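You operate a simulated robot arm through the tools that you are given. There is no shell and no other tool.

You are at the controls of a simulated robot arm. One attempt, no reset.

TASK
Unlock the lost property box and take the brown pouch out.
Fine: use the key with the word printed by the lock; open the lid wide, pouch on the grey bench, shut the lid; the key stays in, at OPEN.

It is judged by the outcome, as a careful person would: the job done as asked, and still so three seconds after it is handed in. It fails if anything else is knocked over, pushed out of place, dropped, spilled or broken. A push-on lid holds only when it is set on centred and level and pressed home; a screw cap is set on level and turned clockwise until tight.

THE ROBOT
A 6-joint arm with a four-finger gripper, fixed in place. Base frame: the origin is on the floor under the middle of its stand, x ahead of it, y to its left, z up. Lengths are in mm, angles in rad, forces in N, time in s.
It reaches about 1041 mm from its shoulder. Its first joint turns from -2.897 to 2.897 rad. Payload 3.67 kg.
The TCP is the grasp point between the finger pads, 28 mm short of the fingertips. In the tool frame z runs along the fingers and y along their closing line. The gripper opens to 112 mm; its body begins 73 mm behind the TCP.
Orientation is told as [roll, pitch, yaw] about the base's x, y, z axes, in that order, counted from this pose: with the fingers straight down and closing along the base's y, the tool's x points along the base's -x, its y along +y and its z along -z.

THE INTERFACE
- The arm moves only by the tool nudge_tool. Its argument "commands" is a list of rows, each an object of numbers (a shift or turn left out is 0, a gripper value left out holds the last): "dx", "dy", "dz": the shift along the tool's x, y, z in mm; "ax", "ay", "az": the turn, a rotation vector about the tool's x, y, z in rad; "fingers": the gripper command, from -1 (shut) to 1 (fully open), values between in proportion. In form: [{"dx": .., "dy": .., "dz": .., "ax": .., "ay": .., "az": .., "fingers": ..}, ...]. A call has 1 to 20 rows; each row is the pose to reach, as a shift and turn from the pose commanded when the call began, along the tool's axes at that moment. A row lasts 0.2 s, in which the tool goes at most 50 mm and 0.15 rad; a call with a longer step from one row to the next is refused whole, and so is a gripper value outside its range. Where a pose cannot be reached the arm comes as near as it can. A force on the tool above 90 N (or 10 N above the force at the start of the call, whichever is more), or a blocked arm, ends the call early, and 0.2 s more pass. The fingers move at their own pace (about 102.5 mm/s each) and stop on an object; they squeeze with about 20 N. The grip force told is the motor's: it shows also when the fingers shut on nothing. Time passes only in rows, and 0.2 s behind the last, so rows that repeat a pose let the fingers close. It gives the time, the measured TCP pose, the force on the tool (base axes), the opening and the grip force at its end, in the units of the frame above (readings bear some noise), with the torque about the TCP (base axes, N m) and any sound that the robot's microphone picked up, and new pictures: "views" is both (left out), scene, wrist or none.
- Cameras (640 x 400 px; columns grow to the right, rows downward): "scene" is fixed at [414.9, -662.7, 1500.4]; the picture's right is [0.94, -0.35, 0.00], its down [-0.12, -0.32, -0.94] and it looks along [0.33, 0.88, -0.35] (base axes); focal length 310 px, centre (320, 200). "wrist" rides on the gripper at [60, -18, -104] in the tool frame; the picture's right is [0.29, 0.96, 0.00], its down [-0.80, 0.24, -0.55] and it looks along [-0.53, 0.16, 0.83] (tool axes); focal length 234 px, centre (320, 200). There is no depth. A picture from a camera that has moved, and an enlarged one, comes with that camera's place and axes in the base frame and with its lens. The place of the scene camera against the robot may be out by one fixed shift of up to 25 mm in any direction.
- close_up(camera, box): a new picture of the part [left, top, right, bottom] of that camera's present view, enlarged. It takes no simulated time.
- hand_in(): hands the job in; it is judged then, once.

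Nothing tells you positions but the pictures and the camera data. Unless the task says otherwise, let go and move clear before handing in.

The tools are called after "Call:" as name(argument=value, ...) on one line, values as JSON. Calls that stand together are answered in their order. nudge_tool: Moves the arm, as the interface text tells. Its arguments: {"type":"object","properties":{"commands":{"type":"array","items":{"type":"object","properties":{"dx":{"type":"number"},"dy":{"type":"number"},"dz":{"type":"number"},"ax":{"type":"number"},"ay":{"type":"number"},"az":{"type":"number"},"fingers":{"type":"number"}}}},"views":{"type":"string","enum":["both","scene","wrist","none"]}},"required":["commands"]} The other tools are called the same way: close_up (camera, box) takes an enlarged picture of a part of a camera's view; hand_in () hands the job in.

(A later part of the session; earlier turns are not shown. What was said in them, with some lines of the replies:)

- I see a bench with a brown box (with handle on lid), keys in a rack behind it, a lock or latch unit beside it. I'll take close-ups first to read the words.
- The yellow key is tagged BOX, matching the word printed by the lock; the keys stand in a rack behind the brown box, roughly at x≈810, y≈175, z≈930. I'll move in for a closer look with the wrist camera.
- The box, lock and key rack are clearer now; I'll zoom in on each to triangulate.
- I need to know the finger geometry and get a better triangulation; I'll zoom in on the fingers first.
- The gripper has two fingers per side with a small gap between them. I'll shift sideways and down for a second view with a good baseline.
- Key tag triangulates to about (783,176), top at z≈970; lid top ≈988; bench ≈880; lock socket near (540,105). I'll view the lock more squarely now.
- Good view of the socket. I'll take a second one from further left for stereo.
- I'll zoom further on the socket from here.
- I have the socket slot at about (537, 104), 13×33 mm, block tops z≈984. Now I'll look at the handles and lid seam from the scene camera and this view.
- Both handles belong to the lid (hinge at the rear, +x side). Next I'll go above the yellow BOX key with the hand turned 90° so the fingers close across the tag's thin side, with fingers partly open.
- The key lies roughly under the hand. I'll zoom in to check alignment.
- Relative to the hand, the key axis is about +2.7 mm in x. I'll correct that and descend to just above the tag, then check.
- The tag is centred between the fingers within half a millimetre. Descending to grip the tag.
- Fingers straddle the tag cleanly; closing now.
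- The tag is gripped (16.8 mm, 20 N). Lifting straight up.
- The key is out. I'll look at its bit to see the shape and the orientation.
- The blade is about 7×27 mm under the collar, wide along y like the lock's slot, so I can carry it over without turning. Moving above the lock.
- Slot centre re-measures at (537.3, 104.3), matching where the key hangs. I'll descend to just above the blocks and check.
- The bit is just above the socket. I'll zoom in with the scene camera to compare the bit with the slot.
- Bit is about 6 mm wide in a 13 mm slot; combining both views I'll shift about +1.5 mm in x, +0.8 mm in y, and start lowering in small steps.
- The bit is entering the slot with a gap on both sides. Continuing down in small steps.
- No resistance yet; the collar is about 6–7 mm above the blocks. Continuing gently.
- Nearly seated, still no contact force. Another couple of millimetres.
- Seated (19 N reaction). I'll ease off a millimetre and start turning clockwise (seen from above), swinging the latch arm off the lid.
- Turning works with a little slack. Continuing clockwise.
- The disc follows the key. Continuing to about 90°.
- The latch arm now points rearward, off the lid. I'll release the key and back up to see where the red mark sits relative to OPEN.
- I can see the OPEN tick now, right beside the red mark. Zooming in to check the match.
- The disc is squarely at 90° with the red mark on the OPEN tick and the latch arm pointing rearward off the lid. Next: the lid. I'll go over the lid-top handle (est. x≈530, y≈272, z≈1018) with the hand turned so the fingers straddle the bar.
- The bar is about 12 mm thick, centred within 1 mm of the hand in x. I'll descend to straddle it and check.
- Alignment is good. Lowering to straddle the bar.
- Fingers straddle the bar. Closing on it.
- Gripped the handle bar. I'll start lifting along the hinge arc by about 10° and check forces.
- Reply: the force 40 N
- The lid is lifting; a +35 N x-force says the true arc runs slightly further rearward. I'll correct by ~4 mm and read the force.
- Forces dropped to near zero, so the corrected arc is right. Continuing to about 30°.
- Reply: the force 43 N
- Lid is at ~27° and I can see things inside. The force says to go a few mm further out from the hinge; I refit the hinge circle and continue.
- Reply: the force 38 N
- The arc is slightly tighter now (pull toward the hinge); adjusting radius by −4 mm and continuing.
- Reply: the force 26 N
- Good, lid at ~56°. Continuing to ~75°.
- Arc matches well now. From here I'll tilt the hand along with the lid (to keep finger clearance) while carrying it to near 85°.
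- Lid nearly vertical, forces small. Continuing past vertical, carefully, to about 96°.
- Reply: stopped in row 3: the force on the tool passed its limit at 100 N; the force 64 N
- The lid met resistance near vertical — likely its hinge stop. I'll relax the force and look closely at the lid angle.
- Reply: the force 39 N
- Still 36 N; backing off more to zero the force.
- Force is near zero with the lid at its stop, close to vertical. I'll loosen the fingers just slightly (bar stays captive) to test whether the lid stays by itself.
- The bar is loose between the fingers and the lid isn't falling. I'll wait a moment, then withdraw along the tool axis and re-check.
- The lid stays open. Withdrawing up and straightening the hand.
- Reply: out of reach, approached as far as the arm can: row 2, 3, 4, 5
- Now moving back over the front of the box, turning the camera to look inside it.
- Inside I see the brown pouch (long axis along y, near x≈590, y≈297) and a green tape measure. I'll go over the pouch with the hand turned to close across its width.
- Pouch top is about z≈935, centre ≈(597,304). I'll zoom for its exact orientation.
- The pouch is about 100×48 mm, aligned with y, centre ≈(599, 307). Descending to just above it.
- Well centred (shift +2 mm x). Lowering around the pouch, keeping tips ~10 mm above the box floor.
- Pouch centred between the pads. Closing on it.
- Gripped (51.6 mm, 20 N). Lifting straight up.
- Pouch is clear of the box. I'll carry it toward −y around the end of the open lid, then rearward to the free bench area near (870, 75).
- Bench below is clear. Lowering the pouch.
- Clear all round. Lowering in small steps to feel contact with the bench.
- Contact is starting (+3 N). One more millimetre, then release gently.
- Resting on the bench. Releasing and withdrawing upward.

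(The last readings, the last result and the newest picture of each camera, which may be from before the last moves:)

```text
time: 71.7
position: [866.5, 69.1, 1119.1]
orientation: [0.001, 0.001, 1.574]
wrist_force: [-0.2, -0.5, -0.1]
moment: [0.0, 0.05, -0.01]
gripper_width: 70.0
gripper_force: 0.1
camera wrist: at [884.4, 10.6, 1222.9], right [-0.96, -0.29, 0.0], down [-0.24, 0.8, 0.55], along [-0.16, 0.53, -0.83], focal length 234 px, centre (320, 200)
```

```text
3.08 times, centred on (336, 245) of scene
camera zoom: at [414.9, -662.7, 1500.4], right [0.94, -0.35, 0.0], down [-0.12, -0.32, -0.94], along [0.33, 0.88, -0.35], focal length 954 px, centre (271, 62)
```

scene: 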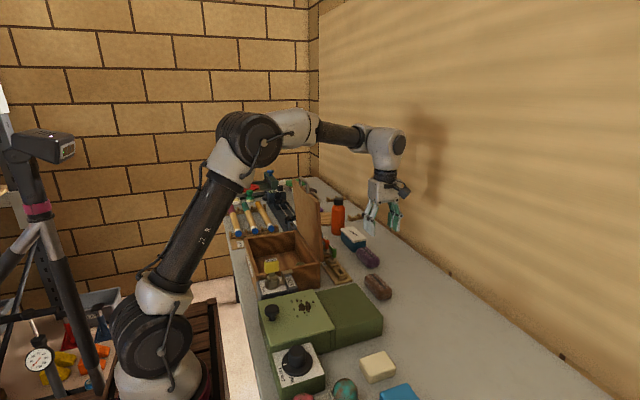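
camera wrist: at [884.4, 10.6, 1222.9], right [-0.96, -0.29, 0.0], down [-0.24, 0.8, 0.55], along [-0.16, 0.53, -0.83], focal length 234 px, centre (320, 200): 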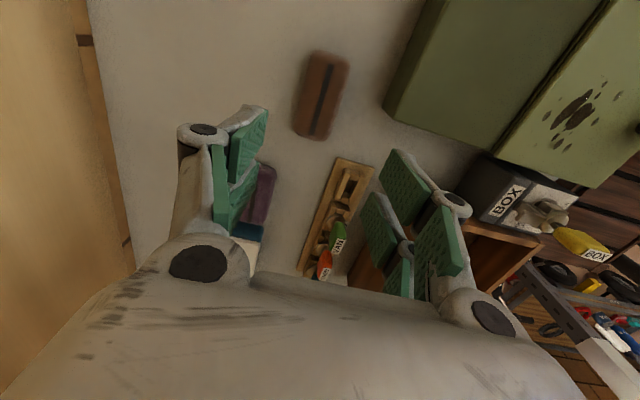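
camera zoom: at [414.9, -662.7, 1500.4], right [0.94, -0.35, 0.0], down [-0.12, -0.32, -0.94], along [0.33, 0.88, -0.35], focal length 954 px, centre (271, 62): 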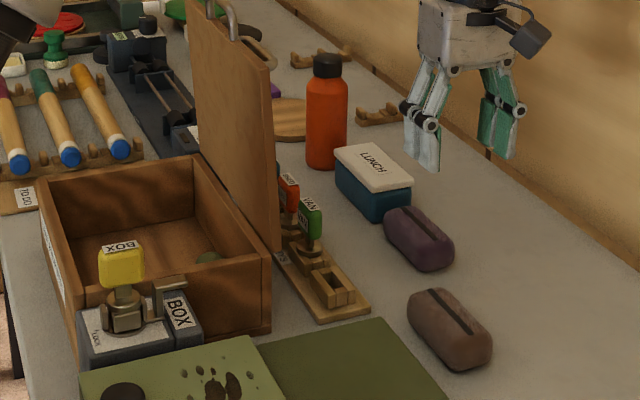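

The pouch stands on the bench. Now to shut the lid: the front handle now sticks up above the lid's top edge, so I'll come over it from above with vertical fingers and guide it down.

Call:
nudge_tool(commands=[{"dx": 2, "dy": 25, "dz": -37, "fingers": -0.28}, {"dx": 4, "dy": 51, "dz": -73}, {"dx": 5, "dy": 76, "dz": -110}, {"dx": 7, "dy": 102, "dz": -147}, {"dx": 9, "dy": 127, "dz": -183}, {"dx": -34, "dy": 134, "dz": -183}, {"dx": -77, "dy": 141, "dz": -183}, {"dx": -120, "dy": 148, "dz": -183}, {"dx": -162, "dy": 155, "dz": -183}, {"dx": -204, "dy": 162, "dz": -183}, {"dx": -204, "dy": 162, "dz": -183}], views="both")

Call:
close_up(camera="wrist", box=[220, 40, 460, 260])

Call:
close_up(camera="scene", box=[260, 120, 372, 230])

```text
time: 74.1
position: [700.8, 271.5, 1301.1]
orientation: [0.002, 0.003, 1.572]
wrist_force: [0.3, 0.5, 0.2]
moment: [0.01, -0.02, 0.01]
gripper_width: 40.4
gripper_force: 0.0
camera wrist: at [719.4, 213.8, 1405.1], right [-0.96, -0.29, 0.0], down [-0.24, 0.8, 0.55], along [-0.16, 0.53, -0.83], focal length 234 px, centre (320, 200)
```

scene: 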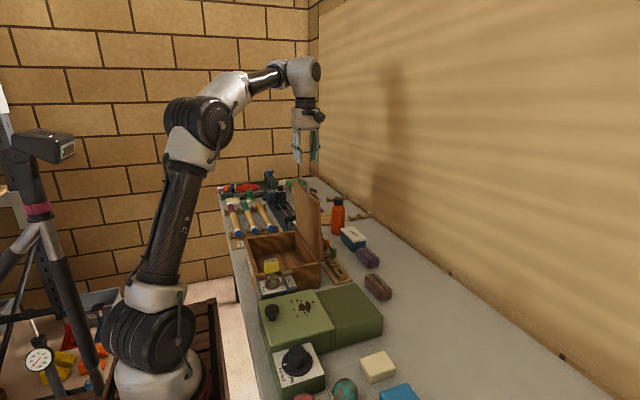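
wrist: 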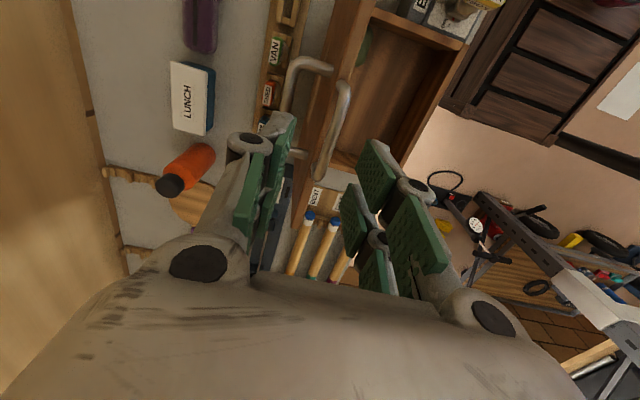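

```text
1.82 times, centred on (340, 150) of wrist
camera zoom: at [719.4, 213.8, 1405.1], right [-0.96, -0.29, 0.0], down [-0.24, 0.8, 0.55], along [-0.16, 0.53, -0.83], focal length 426 px, centre (284, 291)
```

zoom: 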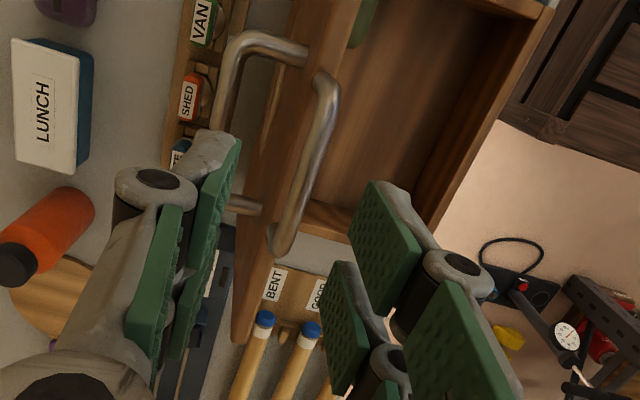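

```text
3.64 times, centred on (316, 175) of scene
camera zoom: at [414.9, -662.7, 1500.4], right [0.94, -0.35, 0.0], down [-0.12, -0.32, -0.94], along [0.33, 0.88, -0.35], focal length 1127 px, centre (334, 291)
```

zoom: 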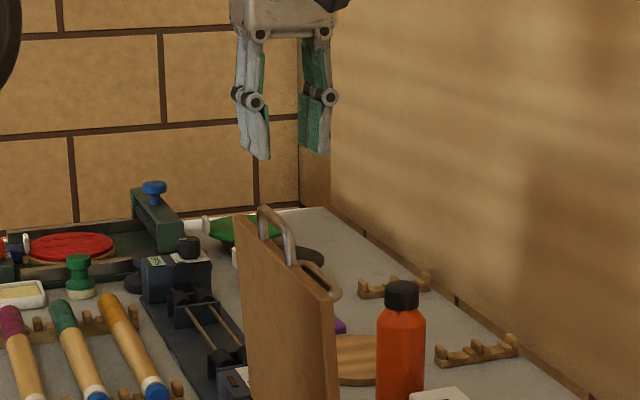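

The front-handle bar is at about x≈693, y 234–311, z≈1212. Aligning and descending to just above it.

Call:
nudge_tool(commands=[{"dy": 4, "dz": 20, "fingers": -0.28}, {"dy": 8, "dz": 40, "fingers": -0.28}, {"dy": 8, "dz": 44, "fingers": -0.28}, {"dy": 8, "dz": 44, "fingers": -0.28}], views="wrist")

Call:
close_up(camera="wrist", box=[220, 60, 420, 260])

Call:
close_up(camera="scene", box=[280, 140, 344, 200])

```text
time: 75.1
position: [696.6, 270.4, 1257.0]
orientation: [0.003, 0.003, 1.575]
wrist_force: [0.1, -0.1, -0.2]
moment: [-0.03, 0.0, 0.04]
gripper_width: 40.3
gripper_force: 0.1
camera wrist: at [713.6, 212.2, 1360.4], right [-0.96, -0.29, 0.0], down [-0.24, 0.8, 0.55], along [-0.16, 0.53, -0.83], focal length 234 px, centre (320, 200)
```

wrist: 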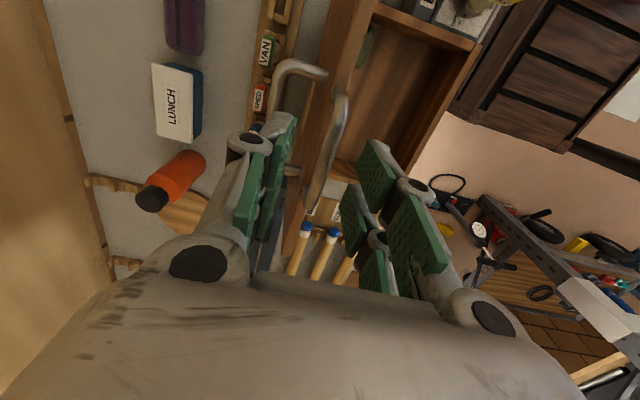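

```text
2.00 times, centred on (320, 160) of wrist
camera zoom: at [713.6, 212.2, 1360.4], right [-0.96, -0.29, 0.0], down [-0.24, 0.8, 0.55], along [-0.16, 0.53, -0.83], focal length 468 px, centre (320, 280)
```

zoom: 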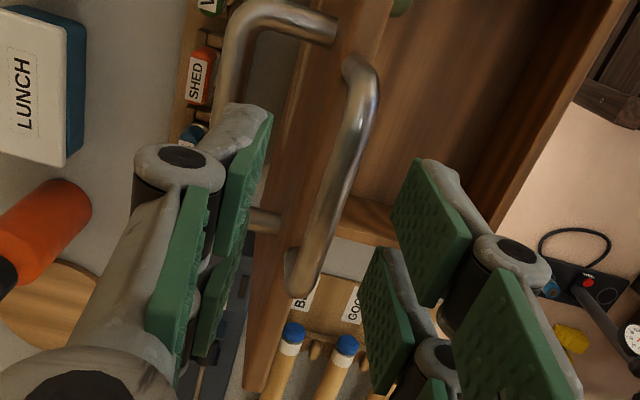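

```text
6.67 times, centred on (312, 170) of scene
camera zoom: at [414.9, -662.7, 1500.4], right [0.94, -0.35, 0.0], down [-0.12, -0.32, -0.94], along [0.33, 0.88, -0.35], focal length 2067 px, centre (373, 400)
```

zoom: 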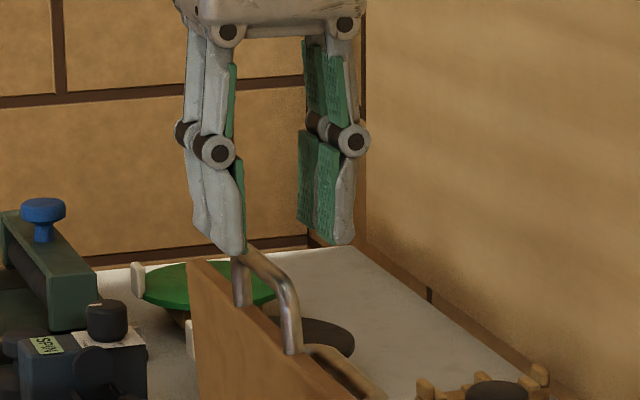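

Bar is ~4 mm further to −x. Correcting and lowering so the bar sits between the pads near the tips.

Call:
nudge_tool(commands=[{"dy": 3.8, "dz": 0, "fingers": -0.28}, {"dy": 3.8, "dz": 14, "fingers": -0.28}, {"dy": 3.8, "dz": 27, "fingers": -0.28}, {"dy": 3.8, "dz": 27, "fingers": -0.28}], views="wrist")

Call:
close_up(camera="wrist", box=[220, 60, 420, 260])

Call:
close_up(camera="scene", box=[280, 150, 344, 210])

```text
time: 76.1
position: [692.8, 272.4, 1230.1]
orientation: [0.0, 0.001, 1.575]
wrist_force: [0.6, -0.2, 0.1]
moment: [0.0, -0.01, 0.01]
gripper_width: 40.4
gripper_force: 0.2
camera wrist: at [710.1, 213.2, 1333.6], right [-0.96, -0.29, 0.0], down [-0.24, 0.8, 0.55], along [-0.16, 0.53, -0.83], focal length 234 px, centre (320, 200)
```

wrist: 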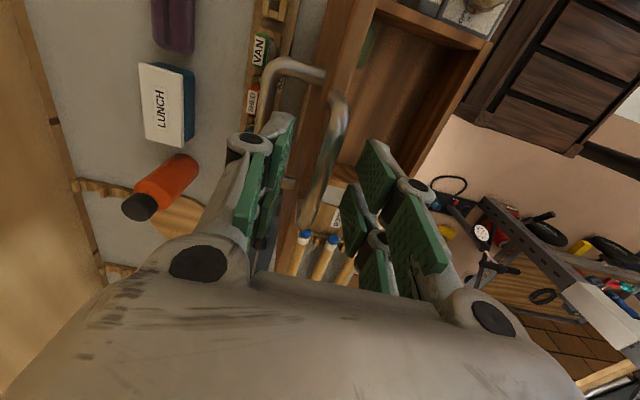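

```text
2.00 times, centred on (320, 160) of wrist
camera zoom: at [710.1, 213.2, 1333.6], right [-0.96, -0.29, 0.0], down [-0.24, 0.8, 0.55], along [-0.16, 0.53, -0.83], focal length 468 px, centre (320, 280)
```

zoom: 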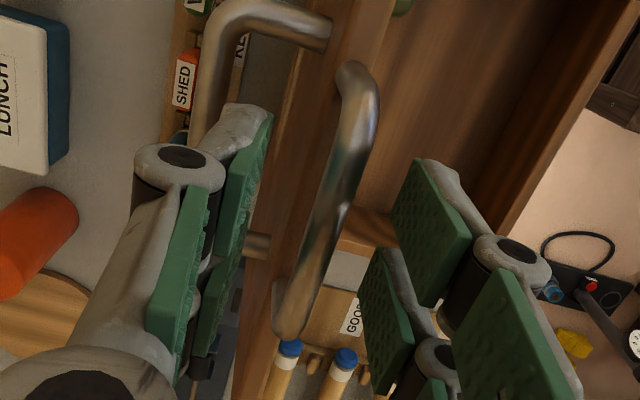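

```text
6.67 times, centred on (312, 180) of scene
camera zoom: at [414.9, -662.7, 1500.4], right [0.94, -0.35, 0.0], down [-0.12, -0.32, -0.94], along [0.33, 0.88, -0.35], focal length 2067 px, centre (373, 333)
```

zoom: 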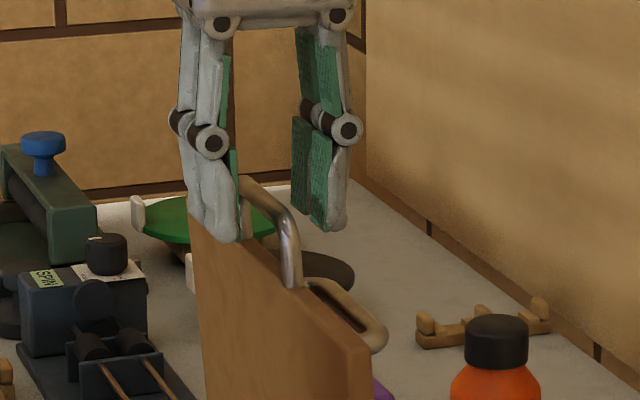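

Centred on the front-handle bar. Closing the fingers on it.

Call:
nudge_tool(commands=[{"fingers": -0.6}, {"fingers": -0.8}, {"fingers": -1}, {"fingers": -1}], views="none")

Call:
close_up(camera="scene", box=[280, 150, 344, 210])

```text
time: 77.1
position: [691.6, 271.4, 1228.9]
orientation: [0.001, 0.004, 1.574]
wrist_force: [-8.5, -1.4, -3.4]
moment: [0.22, 0.16, -0.42]
gripper_width: 9.3
gripper_force: 44.4
```

```text
6.67 times, centred on (312, 180) of scene
camera zoom: at [414.9, -662.7, 1500.4], right [0.94, -0.35, 0.0], down [-0.12, -0.32, -0.94], along [0.33, 0.88, -0.35], focal length 2067 px, centre (373, 333)
```

zoom: 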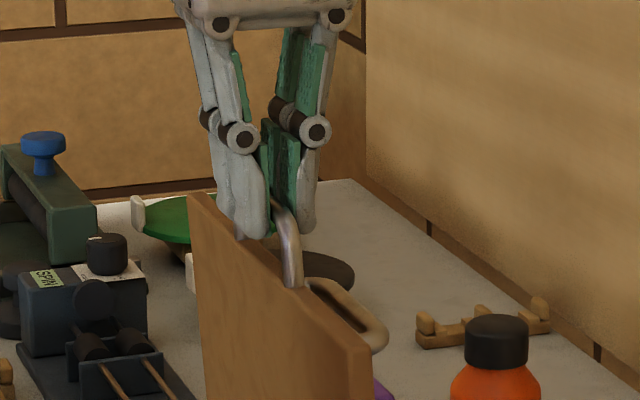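

Starting to close the lid along its arc.

Call:
nudge_tool(commands=[{"dy": 10.5, "dz": 0.2, "fingers": -1}, {"dy": 21, "dz": 1.3, "fingers": -1}, {"dy": 31.4, "dz": 2.8, "fingers": -1}, {"dy": 41.8, "dz": 4.7, "fingers": -1}, {"dy": 41.8, "dz": 4.7, "fingers": -1}], views="none")

Call:
close_up(camera="scene", box=[230, 150, 358, 290])

```text
time: 78.3
position: [650.3, 270.8, 1224.4]
orientation: [0.004, 0.002, 1.576]
wrist_force: [0.1, 3.3, -5.0]
moment: [0.39, -0.05, 0.05]
gripper_width: 9.3
gripper_force: 45.4
```

```text
2.86 times, centred on (294, 220) of scene
camera zoom: at [414.9, -662.7, 1500.4], right [0.94, -0.35, 0.0], down [-0.12, -0.32, -0.94], along [0.33, 0.88, -0.35], focal length 886 px, centre (394, 143)
```

zoom: 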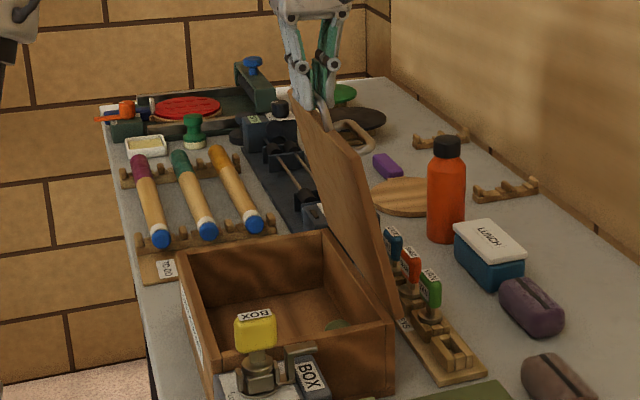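

Forces stay small; the arc is good. Continuing.

Call:
nudge_tool(commands=[{"dy": 13.6, "dz": 3, "fingers": -1}, {"dy": 23.7, "dz": 6, "fingers": -1}, {"dy": 33.6, "dz": 9.3, "fingers": -1}, {"dy": 43.4, "dz": 13.1, "fingers": -1}, {"dy": 53.1, "dz": 17.4, "fingers": -1}, {"dy": 62.5, "dz": 22, "fingers": -1}, {"dy": 71.7, "dz": 27.1, "fingers": -1}, {"dy": 71.7, "dz": 27.1, "fingers": -1}], views="none")

```text
time: 80.1
position: [580.7, 272.3, 1197.6]
orientation: [0.001, 0.002, 1.575]
wrist_force: [4.4, 6.2, -6.9]
moment: [-0.63, -0.16, 1.0]
gripper_width: 9.4
gripper_force: 44.8
```

Call:
nudge_tool(commands=[{"dx": -0.5, "dy": 9, "dz": 5.4, "fingers": -1}, {"dx": -0.5, "dy": 17.7, "dz": 11.3, "fingers": -1}, {"dx": -0.5, "dy": 26.2, "dz": 17.5, "fingers": -1}, {"dx": -0.5, "dy": 34.4, "dz": 24.1, "fingers": -1}, {"dx": -0.5, "dy": 42.3, "dz": 31, "fingers": -1}, {"dx": -0.5, "dy": 49.9, "dz": 38.3, "fingers": -1}, {"dx": -0.5, "dy": 49.9, "dz": 38.3, "fingers": -1}], views="none")

Call:
close_up(camera="scene", box=[230, 150, 358, 290])

```text
time: 81.7
position: [529.9, 271.3, 1159.1]
orientation: [0.001, 0.004, 1.574]
wrist_force: [20.5, -7.4, -20.8]
moment: [-0.6, -0.41, 1.43]
gripper_width: 9.9
gripper_force: 44.6
```

```text
2.86 times, centred on (294, 220) of scene
camera zoom: at [414.9, -662.7, 1500.4], right [0.94, -0.35, 0.0], down [-0.12, -0.32, -0.94], along [0.33, 0.88, -0.35], focal length 886 px, centre (394, 143)
```

zoom: 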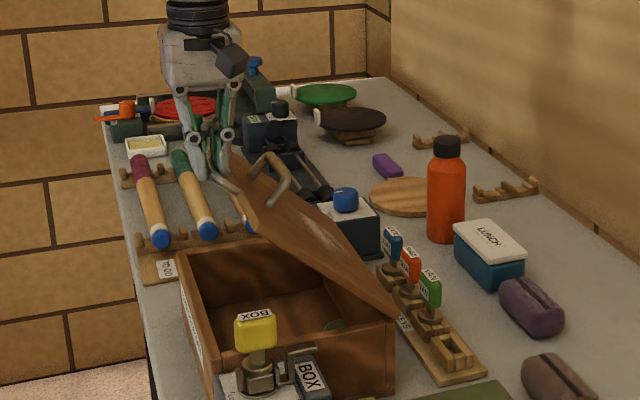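

Slight pull toward the hinge; tightening radius by 3 mm and continuing.

Call:
nudge_tool(commands=[{"dx": 0.4, "dy": 0.8, "dz": 5.1, "fingers": -1}, {"dx": 0.4, "dy": 5.1, "dz": 9.6, "fingers": -1}, {"dx": 0.4, "dy": 11.9, "dz": 17.4, "fingers": -1}, {"dx": 0.4, "dy": 18.4, "dz": 25.5, "fingers": -1}, {"dx": 0.4, "dy": 24.6, "dz": 33.9, "fingers": -1}, {"dx": 0.4, "dy": 30.3, "dz": 42.5, "fingers": -1}, {"dx": 0.4, "dy": 30.3, "dz": 42.5, "fingers": -1}], views="none")

```text
time: 83.3
position: [500.4, 270.3, 1116.9]
orientation: [0.004, 0.002, 1.574]
wrist_force: [2.3, -3.9, -1.8]
moment: [-0.3, -0.08, 1.58]
gripper_width: 9.6
gripper_force: 44.7
```

Call:
nudge_tool(commands=[{"dy": 5.4, "dz": 8.9, "fingers": -1}, {"dy": 10.4, "dz": 18, "fingers": -1}, {"dy": 15, "dz": 27.3, "fingers": -1}, {"dy": 19.2, "dz": 36.8, "fingers": -1}, {"dy": 22.9, "dz": 46.5, "fingers": -1}, {"dy": 22.9, "dz": 46.5, "fingers": -1}], views="none")

Call:
close_up(camera="scene", box=[230, 150, 358, 290])

```text
time: 84.7
position: [478.2, 271.4, 1069.0]
orientation: [0.002, 0.003, 1.575]
wrist_force: [32.3, 5.4, -11.3]
moment: [0.33, -0.62, 1.69]
gripper_width: 10.1
gripper_force: 45.2
```

```text
2.86 times, centred on (294, 220) of scene
camera zoom: at [414.9, -662.7, 1500.4], right [0.94, -0.35, 0.0], down [-0.12, -0.32, -0.94], along [0.33, 0.88, -0.35], focal length 886 px, centre (394, 143)
```

zoom: 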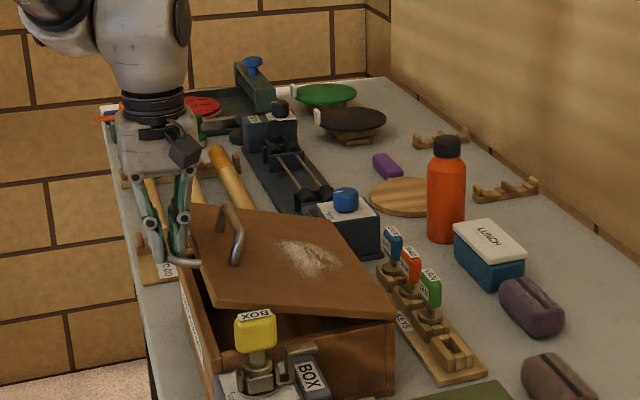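

Correcting radius again (−3.5 mm) and easing down.

Call:
nudge_tool(commands=[{"dy": -2.1, "dz": 3.4, "fingers": -1}, {"dy": -1, "dz": 7, "fingers": -1}, {"dy": 0, "dz": 10.9, "fingers": -1}, {"dy": 1.5, "dz": 15.8, "fingers": -1}, {"dy": 2.9, "dz": 20.7, "fingers": -1}, {"dy": 4.1, "dz": 25.7, "fingers": -1}, {"dy": 5.3, "dz": 30.7, "fingers": -1}, {"dy": 5.3, "dz": 30.7, "fingers": -1}], views="none")

Call:
close_up(camera="scene", box=[230, 190, 326, 290])

```text
time: 86.5
position: [470.2, 271.6, 1040.6]
orientation: [0.002, 0.003, 1.577]
wrist_force: [-9.1, 13.5, 0.3]
moment: [0.14, 0.17, 1.77]
gripper_width: 10.0
gripper_force: 44.6
```

```text
4.00 times, centred on (278, 240) of scene
camera zoom: at [414.9, -662.7, 1500.4], right [0.94, -0.35, 0.0], down [-0.12, -0.32, -0.94], along [0.33, 0.88, -0.35], focal length 1240 px, centre (488, 40)
```

zoom: 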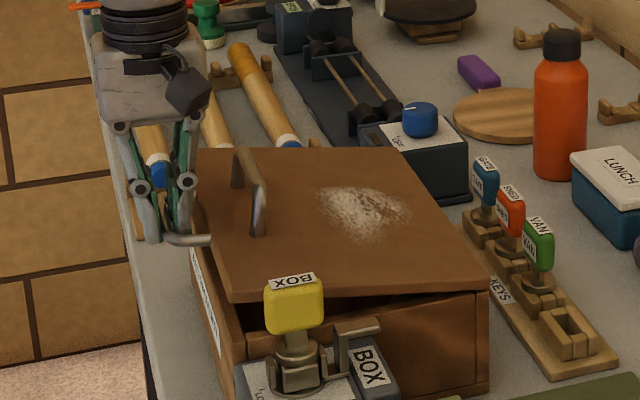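

Call:
nudge_tool(commands=[{"dx": -1, "dy": 1.4, "dz": 5, "fingers": -1}, {"dx": -1, "dy": 2.8, "dz": 9.8, "fingers": -1}, {"dx": -1, "dy": 3.7, "dz": 15, "fingers": -1}, {"dx": -1, "dy": 4.4, "dz": 20, "fingers": -1}, {"dx": -1, "dy": 5, "dz": 25, "fingers": -1}, {"dx": -1, "dy": 5, "dz": 25, "fingers": -1}], views="none")

Call:
close_up(camera="scene", box=[230, 190, 326, 290])

```text
time: 87.9
position: [467.0, 272.1, 1015.4]
orientation: [0.001, 0.003, 1.574]
wrist_force: [28.0, 3.9, -4.3]
moment: [-0.19, -0.61, 1.79]
gripper_width: 9.8
gripper_force: 44.8
```

```text
4.00 times, centred on (278, 240) of scene
camera zoom: at [414.9, -662.7, 1500.4], right [0.94, -0.35, 0.0], down [-0.12, -0.32, -0.94], along [0.33, 0.88, -0.35], focal length 1240 px, centre (488, 40)
```

zoom: 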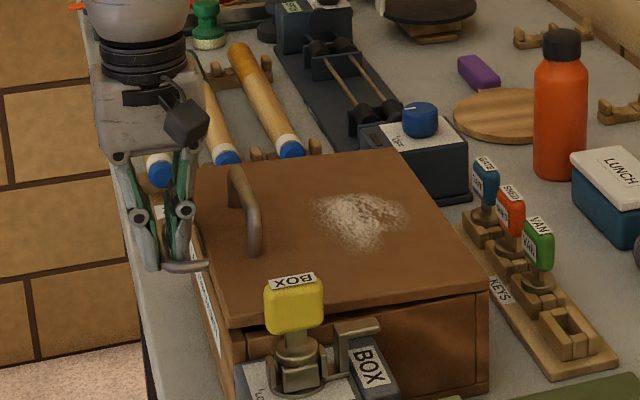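

Small x correction, then the last centimetres down.

Call:
nudge_tool(commands=[{"dy": -2.5, "dz": 2, "fingers": -1}, {"dy": -2.3, "dz": 5, "fingers": -1}, {"dy": -2.1, "dz": 9, "fingers": -1}, {"dy": -2, "dz": 12, "fingers": -1}, {"dy": -2, "dz": 12, "fingers": -1}], views="none")

Call:
close_up(camera="scene", box=[240, 230, 336, 310])

```text
time: 89.1
position: [466.4, 272.0, 1003.0]
orientation: [0.002, 0.005, 1.575]
wrist_force: [-18.5, 4.8, -0.8]
moment: [-0.31, 0.4, 1.78]
gripper_width: 9.7
gripper_force: 44.8
```

```text
5.00 times, centred on (288, 270) of scene
camera zoom: at [414.9, -662.7, 1500.4], right [0.94, -0.35, 0.0], down [-0.12, -0.32, -0.94], along [0.33, 0.88, -0.35], focal length 1550 px, centre (480, -150)
```

zoom: 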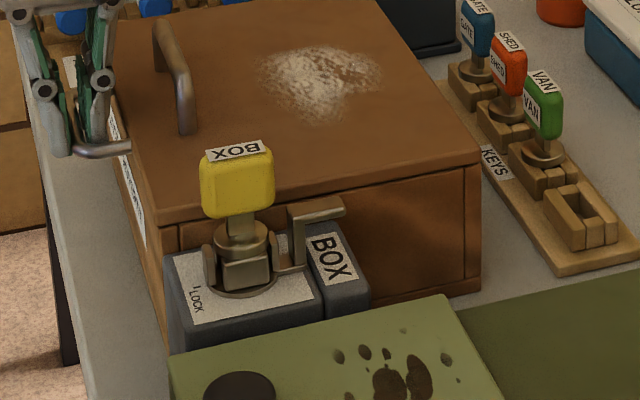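

Call:
nudge_tool(commands=[{"dy": 1.5, "dz": 2, "fingers": -1}, {"dy": 1.6, "dz": 4, "fingers": -1}, {"dy": 1.6, "dz": 6, "fingers": -1}, {"dy": 1.6, "dz": 6, "fingers": -1}], views="none")

Call:
close_up(camera="scene", box=[240, 230, 336, 310])

```text
time: 90.1
position: [466.3, 271.9, 997.9]
orientation: [0.0, -0.001, 1.576]
wrist_force: [-5.2, -3.1, 38.2]
moment: [0.09, 0.09, 1.79]
gripper_width: 9.7
gripper_force: 45.2
```

```text
5.00 times, centred on (288, 270) of scene
camera zoom: at [414.9, -662.7, 1500.4], right [0.94, -0.35, 0.0], down [-0.12, -0.32, -0.94], along [0.33, 0.88, -0.35], focal length 1550 px, centre (480, -150)
```

zoom: 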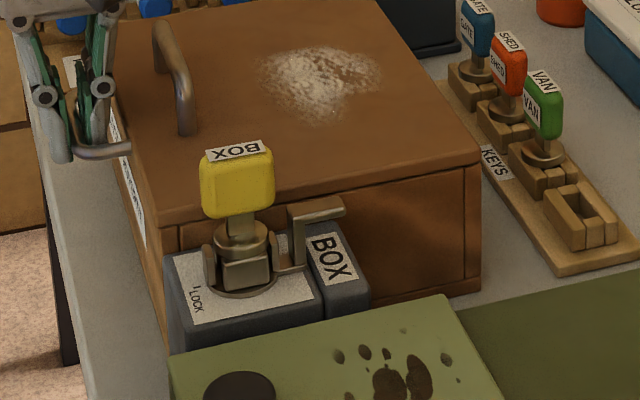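

The lid is seated (38 N reaction). Easing off, opening slightly and withdrawing upward.

Call:
nudge_tool(commands=[{"dz": -2.5, "fingers": -1}, {"dz": -2.5, "fingers": -0.8}, {"dz": -2.5, "fingers": -0.66}, {"dz": -2.5, "fingers": -0.64}, {"dz": -2.5, "fingers": -0.64}], views="wrist")

Call:
close_up(camera="wrist", box=[220, 60, 420, 260])

Call:
close_up(camera="scene", box=[230, 215, 294, 275])

```text
time: 91.3
position: [466.5, 272.6, 999.4]
orientation: [0.001, 0.003, 1.573]
wrist_force: [0.5, -0.4, 0.3]
moment: [-0.01, 0.02, 0.01]
gripper_width: 20.1
gripper_force: 0.0
camera wrist: at [483.9, 213.4, 1103.0], right [-0.96, -0.29, 0.0], down [-0.24, 0.8, 0.55], along [-0.16, 0.53, -0.83], focal length 234 px, centre (320, 200)
```

wrist: 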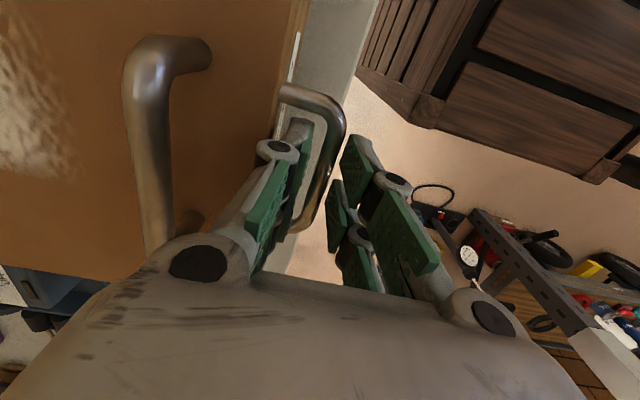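

```text
2.00 times, centred on (320, 160) of wrist
camera zoom: at [483.9, 213.4, 1103.0], right [-0.96, -0.29, 0.0], down [-0.24, 0.8, 0.55], along [-0.16, 0.53, -0.83], focal length 468 px, centre (320, 280)
```

zoom: 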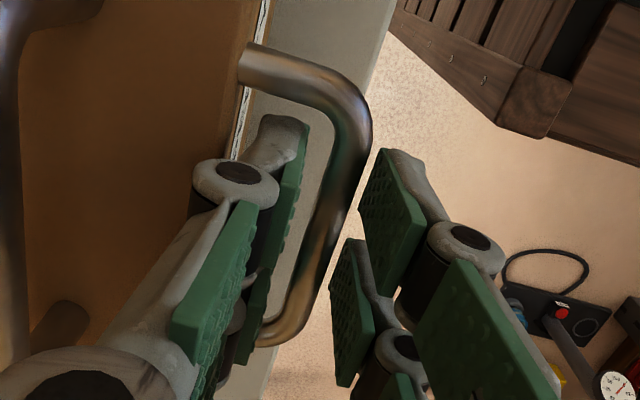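

```text
6.67 times, centred on (262, 245) of scene
camera zoom: at [414.9, -662.7, 1500.4], right [0.94, -0.35, 0.0], down [-0.12, -0.32, -0.94], along [0.33, 0.88, -0.35], focal length 2067 px, centre (707, -100)
```

zoom: 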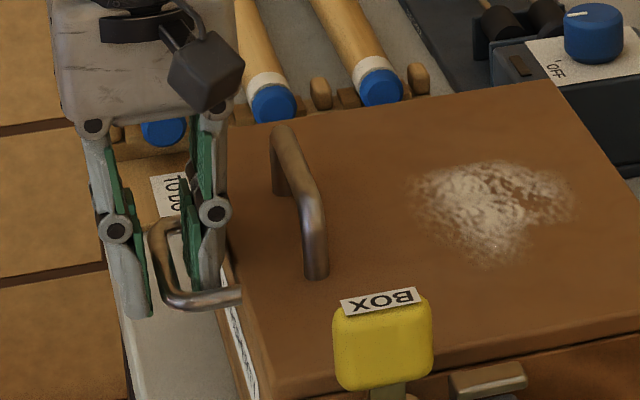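

Bar is free; withdrawing straight up.

Call:
nudge_tool(commands=[{"dz": -10, "fingers": -0.64}, {"dz": -25, "fingers": -0.64}, {"dz": -50, "fingers": -0.64}, {"dz": -85, "fingers": -0.64}, {"dz": -125, "fingers": -0.64}, {"dz": -160, "fingers": -0.64}, {"dz": -160, "fingers": -0.64}], views="both")

Call:
close_up(camera="scene", box=[230, 215, 342, 305])

Call:
close_up(camera="scene", box=[250, 250, 314, 300])

```text
time: 92.9
position: [465.0, 273.4, 1159.6]
orientation: [0.002, 0.002, 1.575]
wrist_force: [0.5, -0.2, 0.5]
moment: [0.0, -0.03, -0.02]
gripper_width: 20.3
gripper_force: 0.1
camera wrist: at [483.5, 214.1, 1263.4], right [-0.96, -0.29, 0.0], down [-0.24, 0.8, 0.55], along [-0.16, 0.53, -0.83], focal length 234 px, centre (320, 200)
```

scene: 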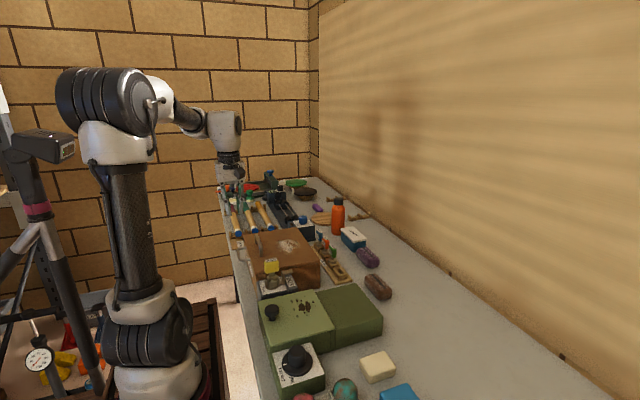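
wrist: 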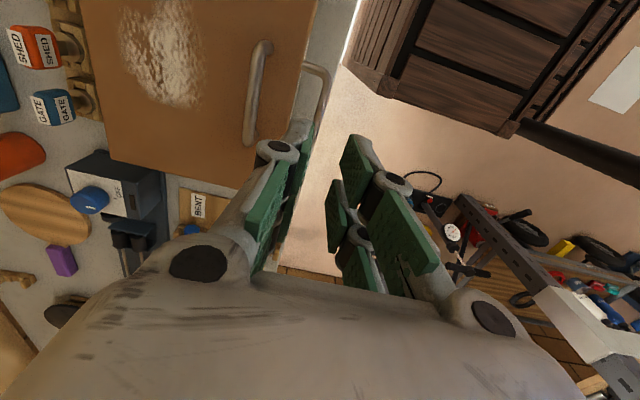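

```text
4.44 times, centred on (286, 260) of scene
camera zoom: at [414.9, -662.7, 1500.4], right [0.94, -0.35, 0.0], down [-0.12, -0.32, -0.94], along [0.33, 0.88, -0.35], focal length 1378 px, centre (471, -67)
```

zoom: 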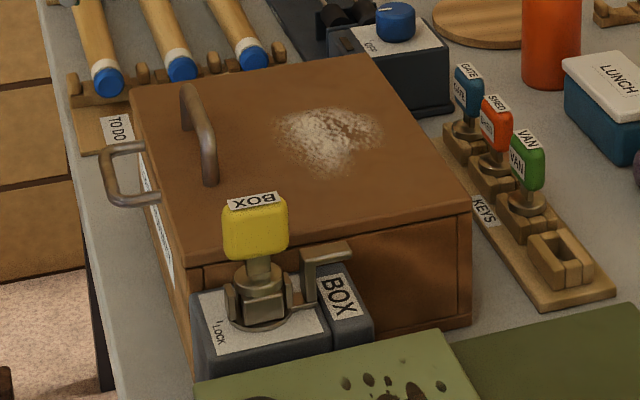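

```text
8.00 times, centred on (282, 275) of scene
camera zoom: at [414.9, -662.7, 1500.4], right [0.94, -0.35, 0.0], down [-0.12, -0.32, -0.94], along [0.33, 0.88, -0.35], focal length 2480 px, centre (624, -400)
```

zoom: 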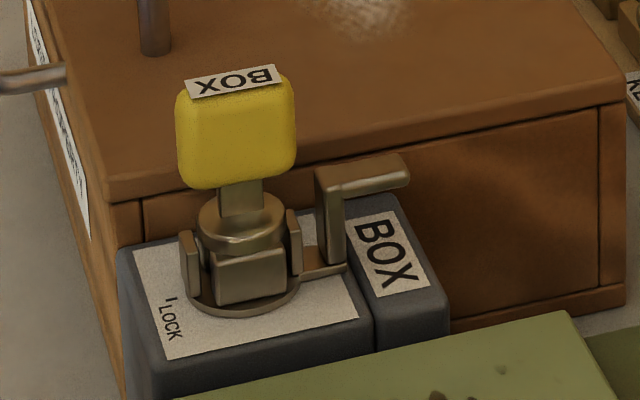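

The lid looks shut. I'll compare with the original crop to confirm it's flush, and check the OPEN mark once more.

Call:
close_up(camera="scene", box=[240, 260, 304, 300])

Call:
close_up(camera="scene", box=[230, 220, 390, 320])

```text
10.00 times, centred on (272, 280) of scene
camera zoom: at [414.9, -662.7, 1500.4], right [0.94, -0.35, 0.0], down [-0.12, -0.32, -0.94], along [0.33, 0.88, -0.35], focal length 3100 px, centre (800, -600)
```

zoom: 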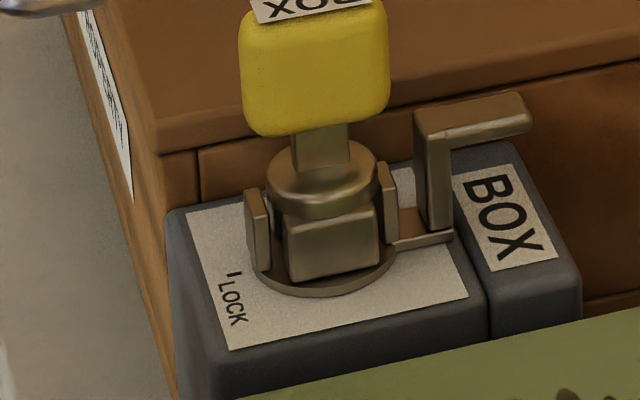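

```text
4.00 times, centred on (310, 270) of scene
camera zoom: at [414.9, -662.7, 1500.4], right [0.94, -0.35, 0.0], down [-0.12, -0.32, -0.94], along [0.33, 0.88, -0.35], focal length 1240 px, centre (360, -80)
```

zoom: 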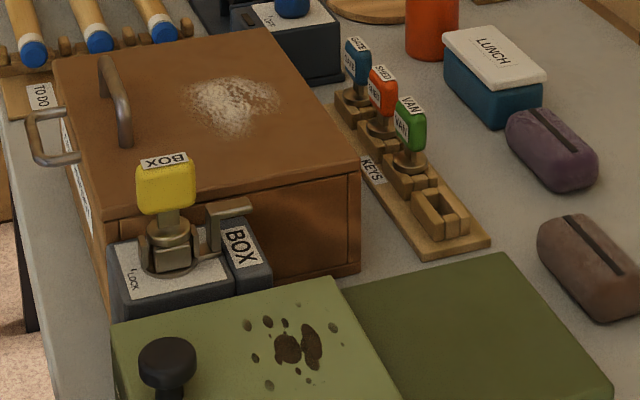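

Everything matches the original shut position. One last check of the red mark against OPEN from above the lock.

Call:
nudge_tool(commands=[{"dx": 7.5, "dy": 2, "az": 0.1432}, {"dx": 15, "dy": 4, "az": 0.2864}, {"dx": 22.5, "dy": 7, "az": 0.4295}, {"dx": 30, "dy": 9, "az": 0.5727}, {"dx": 38, "dy": 11, "az": 0.7159}, {"dx": 45, "dy": 14, "az": 0.8591}, {"dx": 53, "dy": 16, "az": 1.0023}, {"dx": 60, "dy": 18, "az": 1.1455}, {"dx": 68, "dy": 20, "az": 1.2886}, {"dx": 75, "dy": 23, "az": 1.4318}, {"dx": 83, "dy": 25, "dz": 10, "az": 1.575}, {"dx": 83, "dy": 25, "dz": 20, "az": 1.575}, {"dx": 83, "dy": 25, "dz": 20, "az": 1.575}], views="wrist")

Call:
close_up(camera="wrist", box=[180, 120, 340, 220])

```text
time: 95.7
position: [442.0, 187.7, 1138.8]
orientation: [-0.002, 0.002, 0.0]
wrist_force: [-0.6, 0.1, -0.1]
moment: [-0.01, 0.01, -0.03]
gripper_width: 20.3
gripper_force: 0.1
camera wrist: at [381.8, 170.9, 1243.2], right [-0.29, 0.96, 0.0], down [0.8, 0.24, 0.55], along [0.53, 0.16, -0.83], focal length 234 px, centre (320, 200)
```

wrist: 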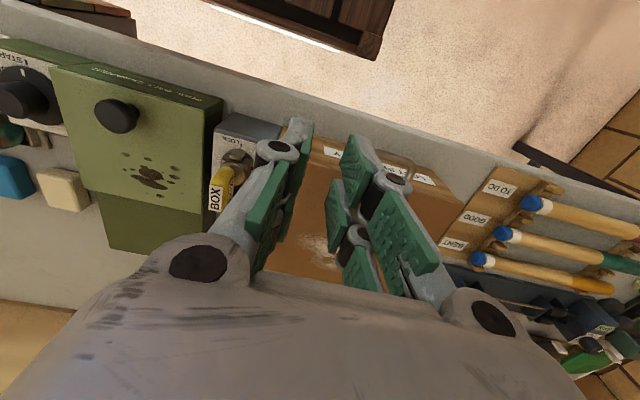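

```text
4.00 times, centred on (260, 170) of wrist
camera zoom: at [381.8, 170.9, 1243.2], right [-0.29, 0.96, 0.0], down [0.8, 0.24, 0.55], along [0.53, 0.16, -0.83], focal length 937 px, centre (560, 320)
```

zoom: 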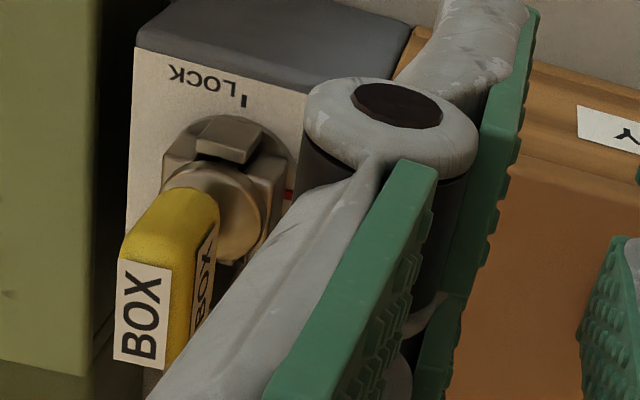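

Call:
nudge_tool(commands=[{"dy": -20, "dz": -10}, {"dy": -40, "dz": -20}, {"dy": -60, "dz": -30}, {"dy": -60, "dz": -30}], views="wrist")

Call:
close_up(camera="wrist", box=[240, 110, 368, 190])

```text
time: 96.7
position: [440.6, 128.2, 1170.0]
orientation: [-0.005, 0.002, 0.0]
wrist_force: [0.7, -0.6, 1.0]
moment: [-0.02, 0.0, -0.03]
gripper_width: 20.2
gripper_force: 0.1
camera wrist: at [380.0, 112.4, 1273.6], right [-0.29, 0.96, 0.0], down [0.8, 0.24, 0.55], along [0.53, 0.16, -0.83], focal length 234 px, centre (320, 200)
```

wrist: 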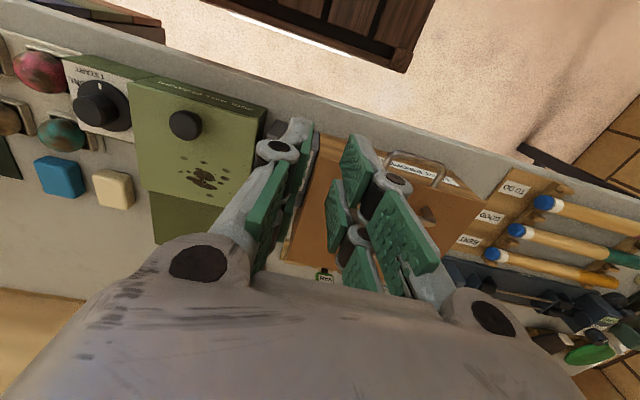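

```text
5.00 times, centred on (304, 150) of wrist
camera zoom: at [380.0, 112.4, 1273.6], right [-0.29, 0.96, 0.0], down [0.8, 0.24, 0.55], along [0.53, 0.16, -0.83], focal length 1171 px, centre (400, 450)
```

zoom: 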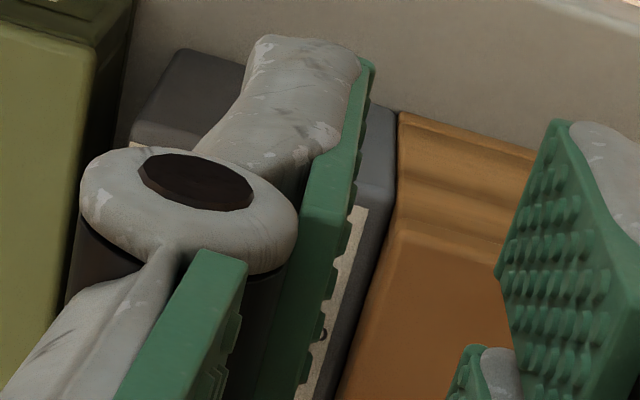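

Call:
nudge_tool(commands=[{"dx": -20, "dy": -11, "fingers": 0.2}, {"dx": -40, "dy": -22, "fingers": 0.2}, {"dx": -60, "dy": -33, "fingers": 0.2}, {"dx": -60, "dy": -33, "fingers": 0.2}], views="wrist")

Call:
close_up(camera="wrist", box=[270, 90, 366, 150])

```text
time: 97.7
position: [500.5, 95.2, 1169.7]
orientation: [-0.003, 0.002, 0.001]
wrist_force: [0.0, -0.5, -0.2]
moment: [0.01, 0.02, 0.01]
gripper_width: 67.0
gripper_force: 0.1
camera wrist: at [439.0, 77.9, 1273.9], right [-0.29, 0.96, 0.0], down [0.8, 0.24, 0.55], along [0.53, 0.16, -0.83], focal length 234 px, centre (320, 200)
```

wrist: 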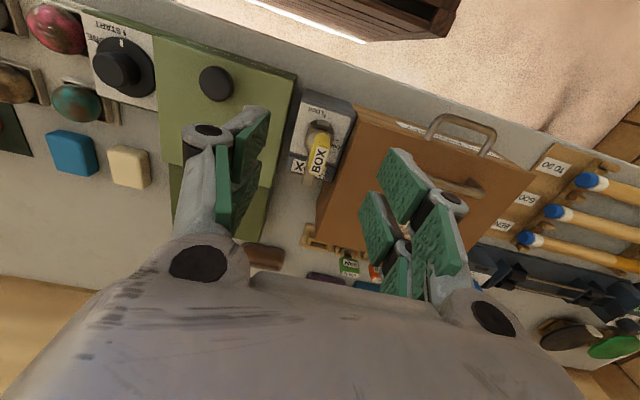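

```text
6.67 times, centred on (318, 120) of wrist
camera zoom: at [439.0, 77.9, 1273.9], right [-0.29, 0.96, 0.0], down [0.8, 0.24, 0.55], along [0.53, 0.16, -0.83], focal length 1561 px, centre (333, 733)
```

zoom: 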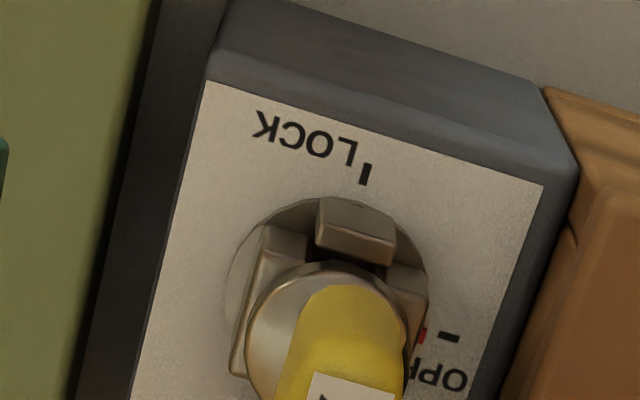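

The red mark lines up with the OPEN tick, the lid is shut flush, and the brown pouch stands on the bench with nothing else moved. I'll move clear and take a last look.

Call:
nudge_tool(commands=[{"dz": -40, "dx": 10}, {"dz": -80, "dx": 20, "dy": 20}, {"dz": -120, "dx": 30, "dy": 40}, {"dz": -160, "dx": 40, "dy": 60}, {"dz": -160, "dx": 40, "dy": 60}], views="both")

Call:
close_up(camera="scene", box=[210, 165, 450, 315])

```text
time: 98.9
position: [463.3, 156.2, 1328.8]
orientation: [-0.003, 0.002, 0.001]
wrist_force: [0.1, -0.2, 1.0]
moment: [-0.04, 0.0, -0.02]
gripper_width: 67.1
gripper_force: 0.0
camera wrist: at [402.7, 138.6, 1433.2], right [-0.29, 0.96, 0.0], down [0.8, 0.24, 0.55], along [0.53, 0.16, -0.83], focal length 234 px, centre (320, 200)
```

scene: 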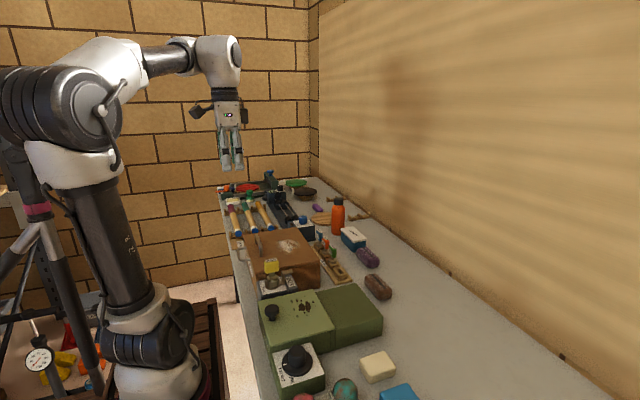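
wrist: 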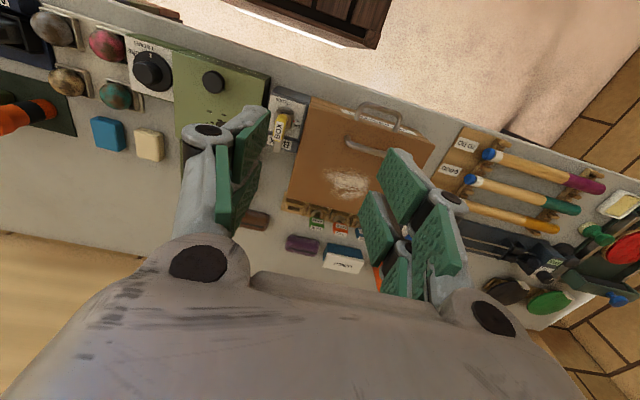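

```text
2.67 times, centred on (330, 240) of scene
camera zoom: at [414.9, -662.7, 1500.4], right [0.94, -0.35, 0.0], down [-0.12, -0.32, -0.94], along [0.33, 0.88, -0.35], focal length 827 px, centre (293, 93)
```

zoom: 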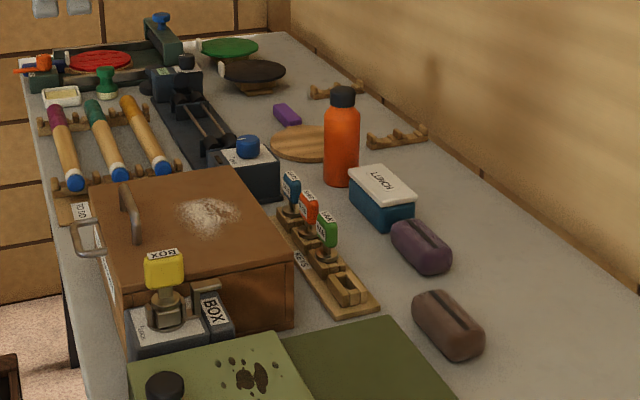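

The lid is shut, and the BOX key is in the lock with its mark at OPEN. The brown pouch is on the grey bench, everything else is where it was, and the arm is clear, so I'm handing in.

Call:
hand_in()

```text
The job is handed in.
```

The brown pouch is out of the lost property box and standing on the grey bench. The lid is shut flush again, and the BOX key is still in the lock with its red mark at OPEN.

- **Key:** I used the yellow key tagged BOX, matching the word by the lock. From above, the red mark lines up with the OPEN tick to within a couple of degrees.
- **Lid:** It opened to about 87–88°, where it met a firm stop, and it stayed up on its own. The push against that stop passed the arm's force limit once; I backed off straight away and saw no damage.
- **Pouch:** I set it down on a clear patch of bench behind the green box, to the right of the key rack.
- **Everything else:** The other keys, the purple pouch, the lunch box and the rest look unmoved in the final pictures. I saw a green tape measure in the box and did not touch it. The arm is clear.
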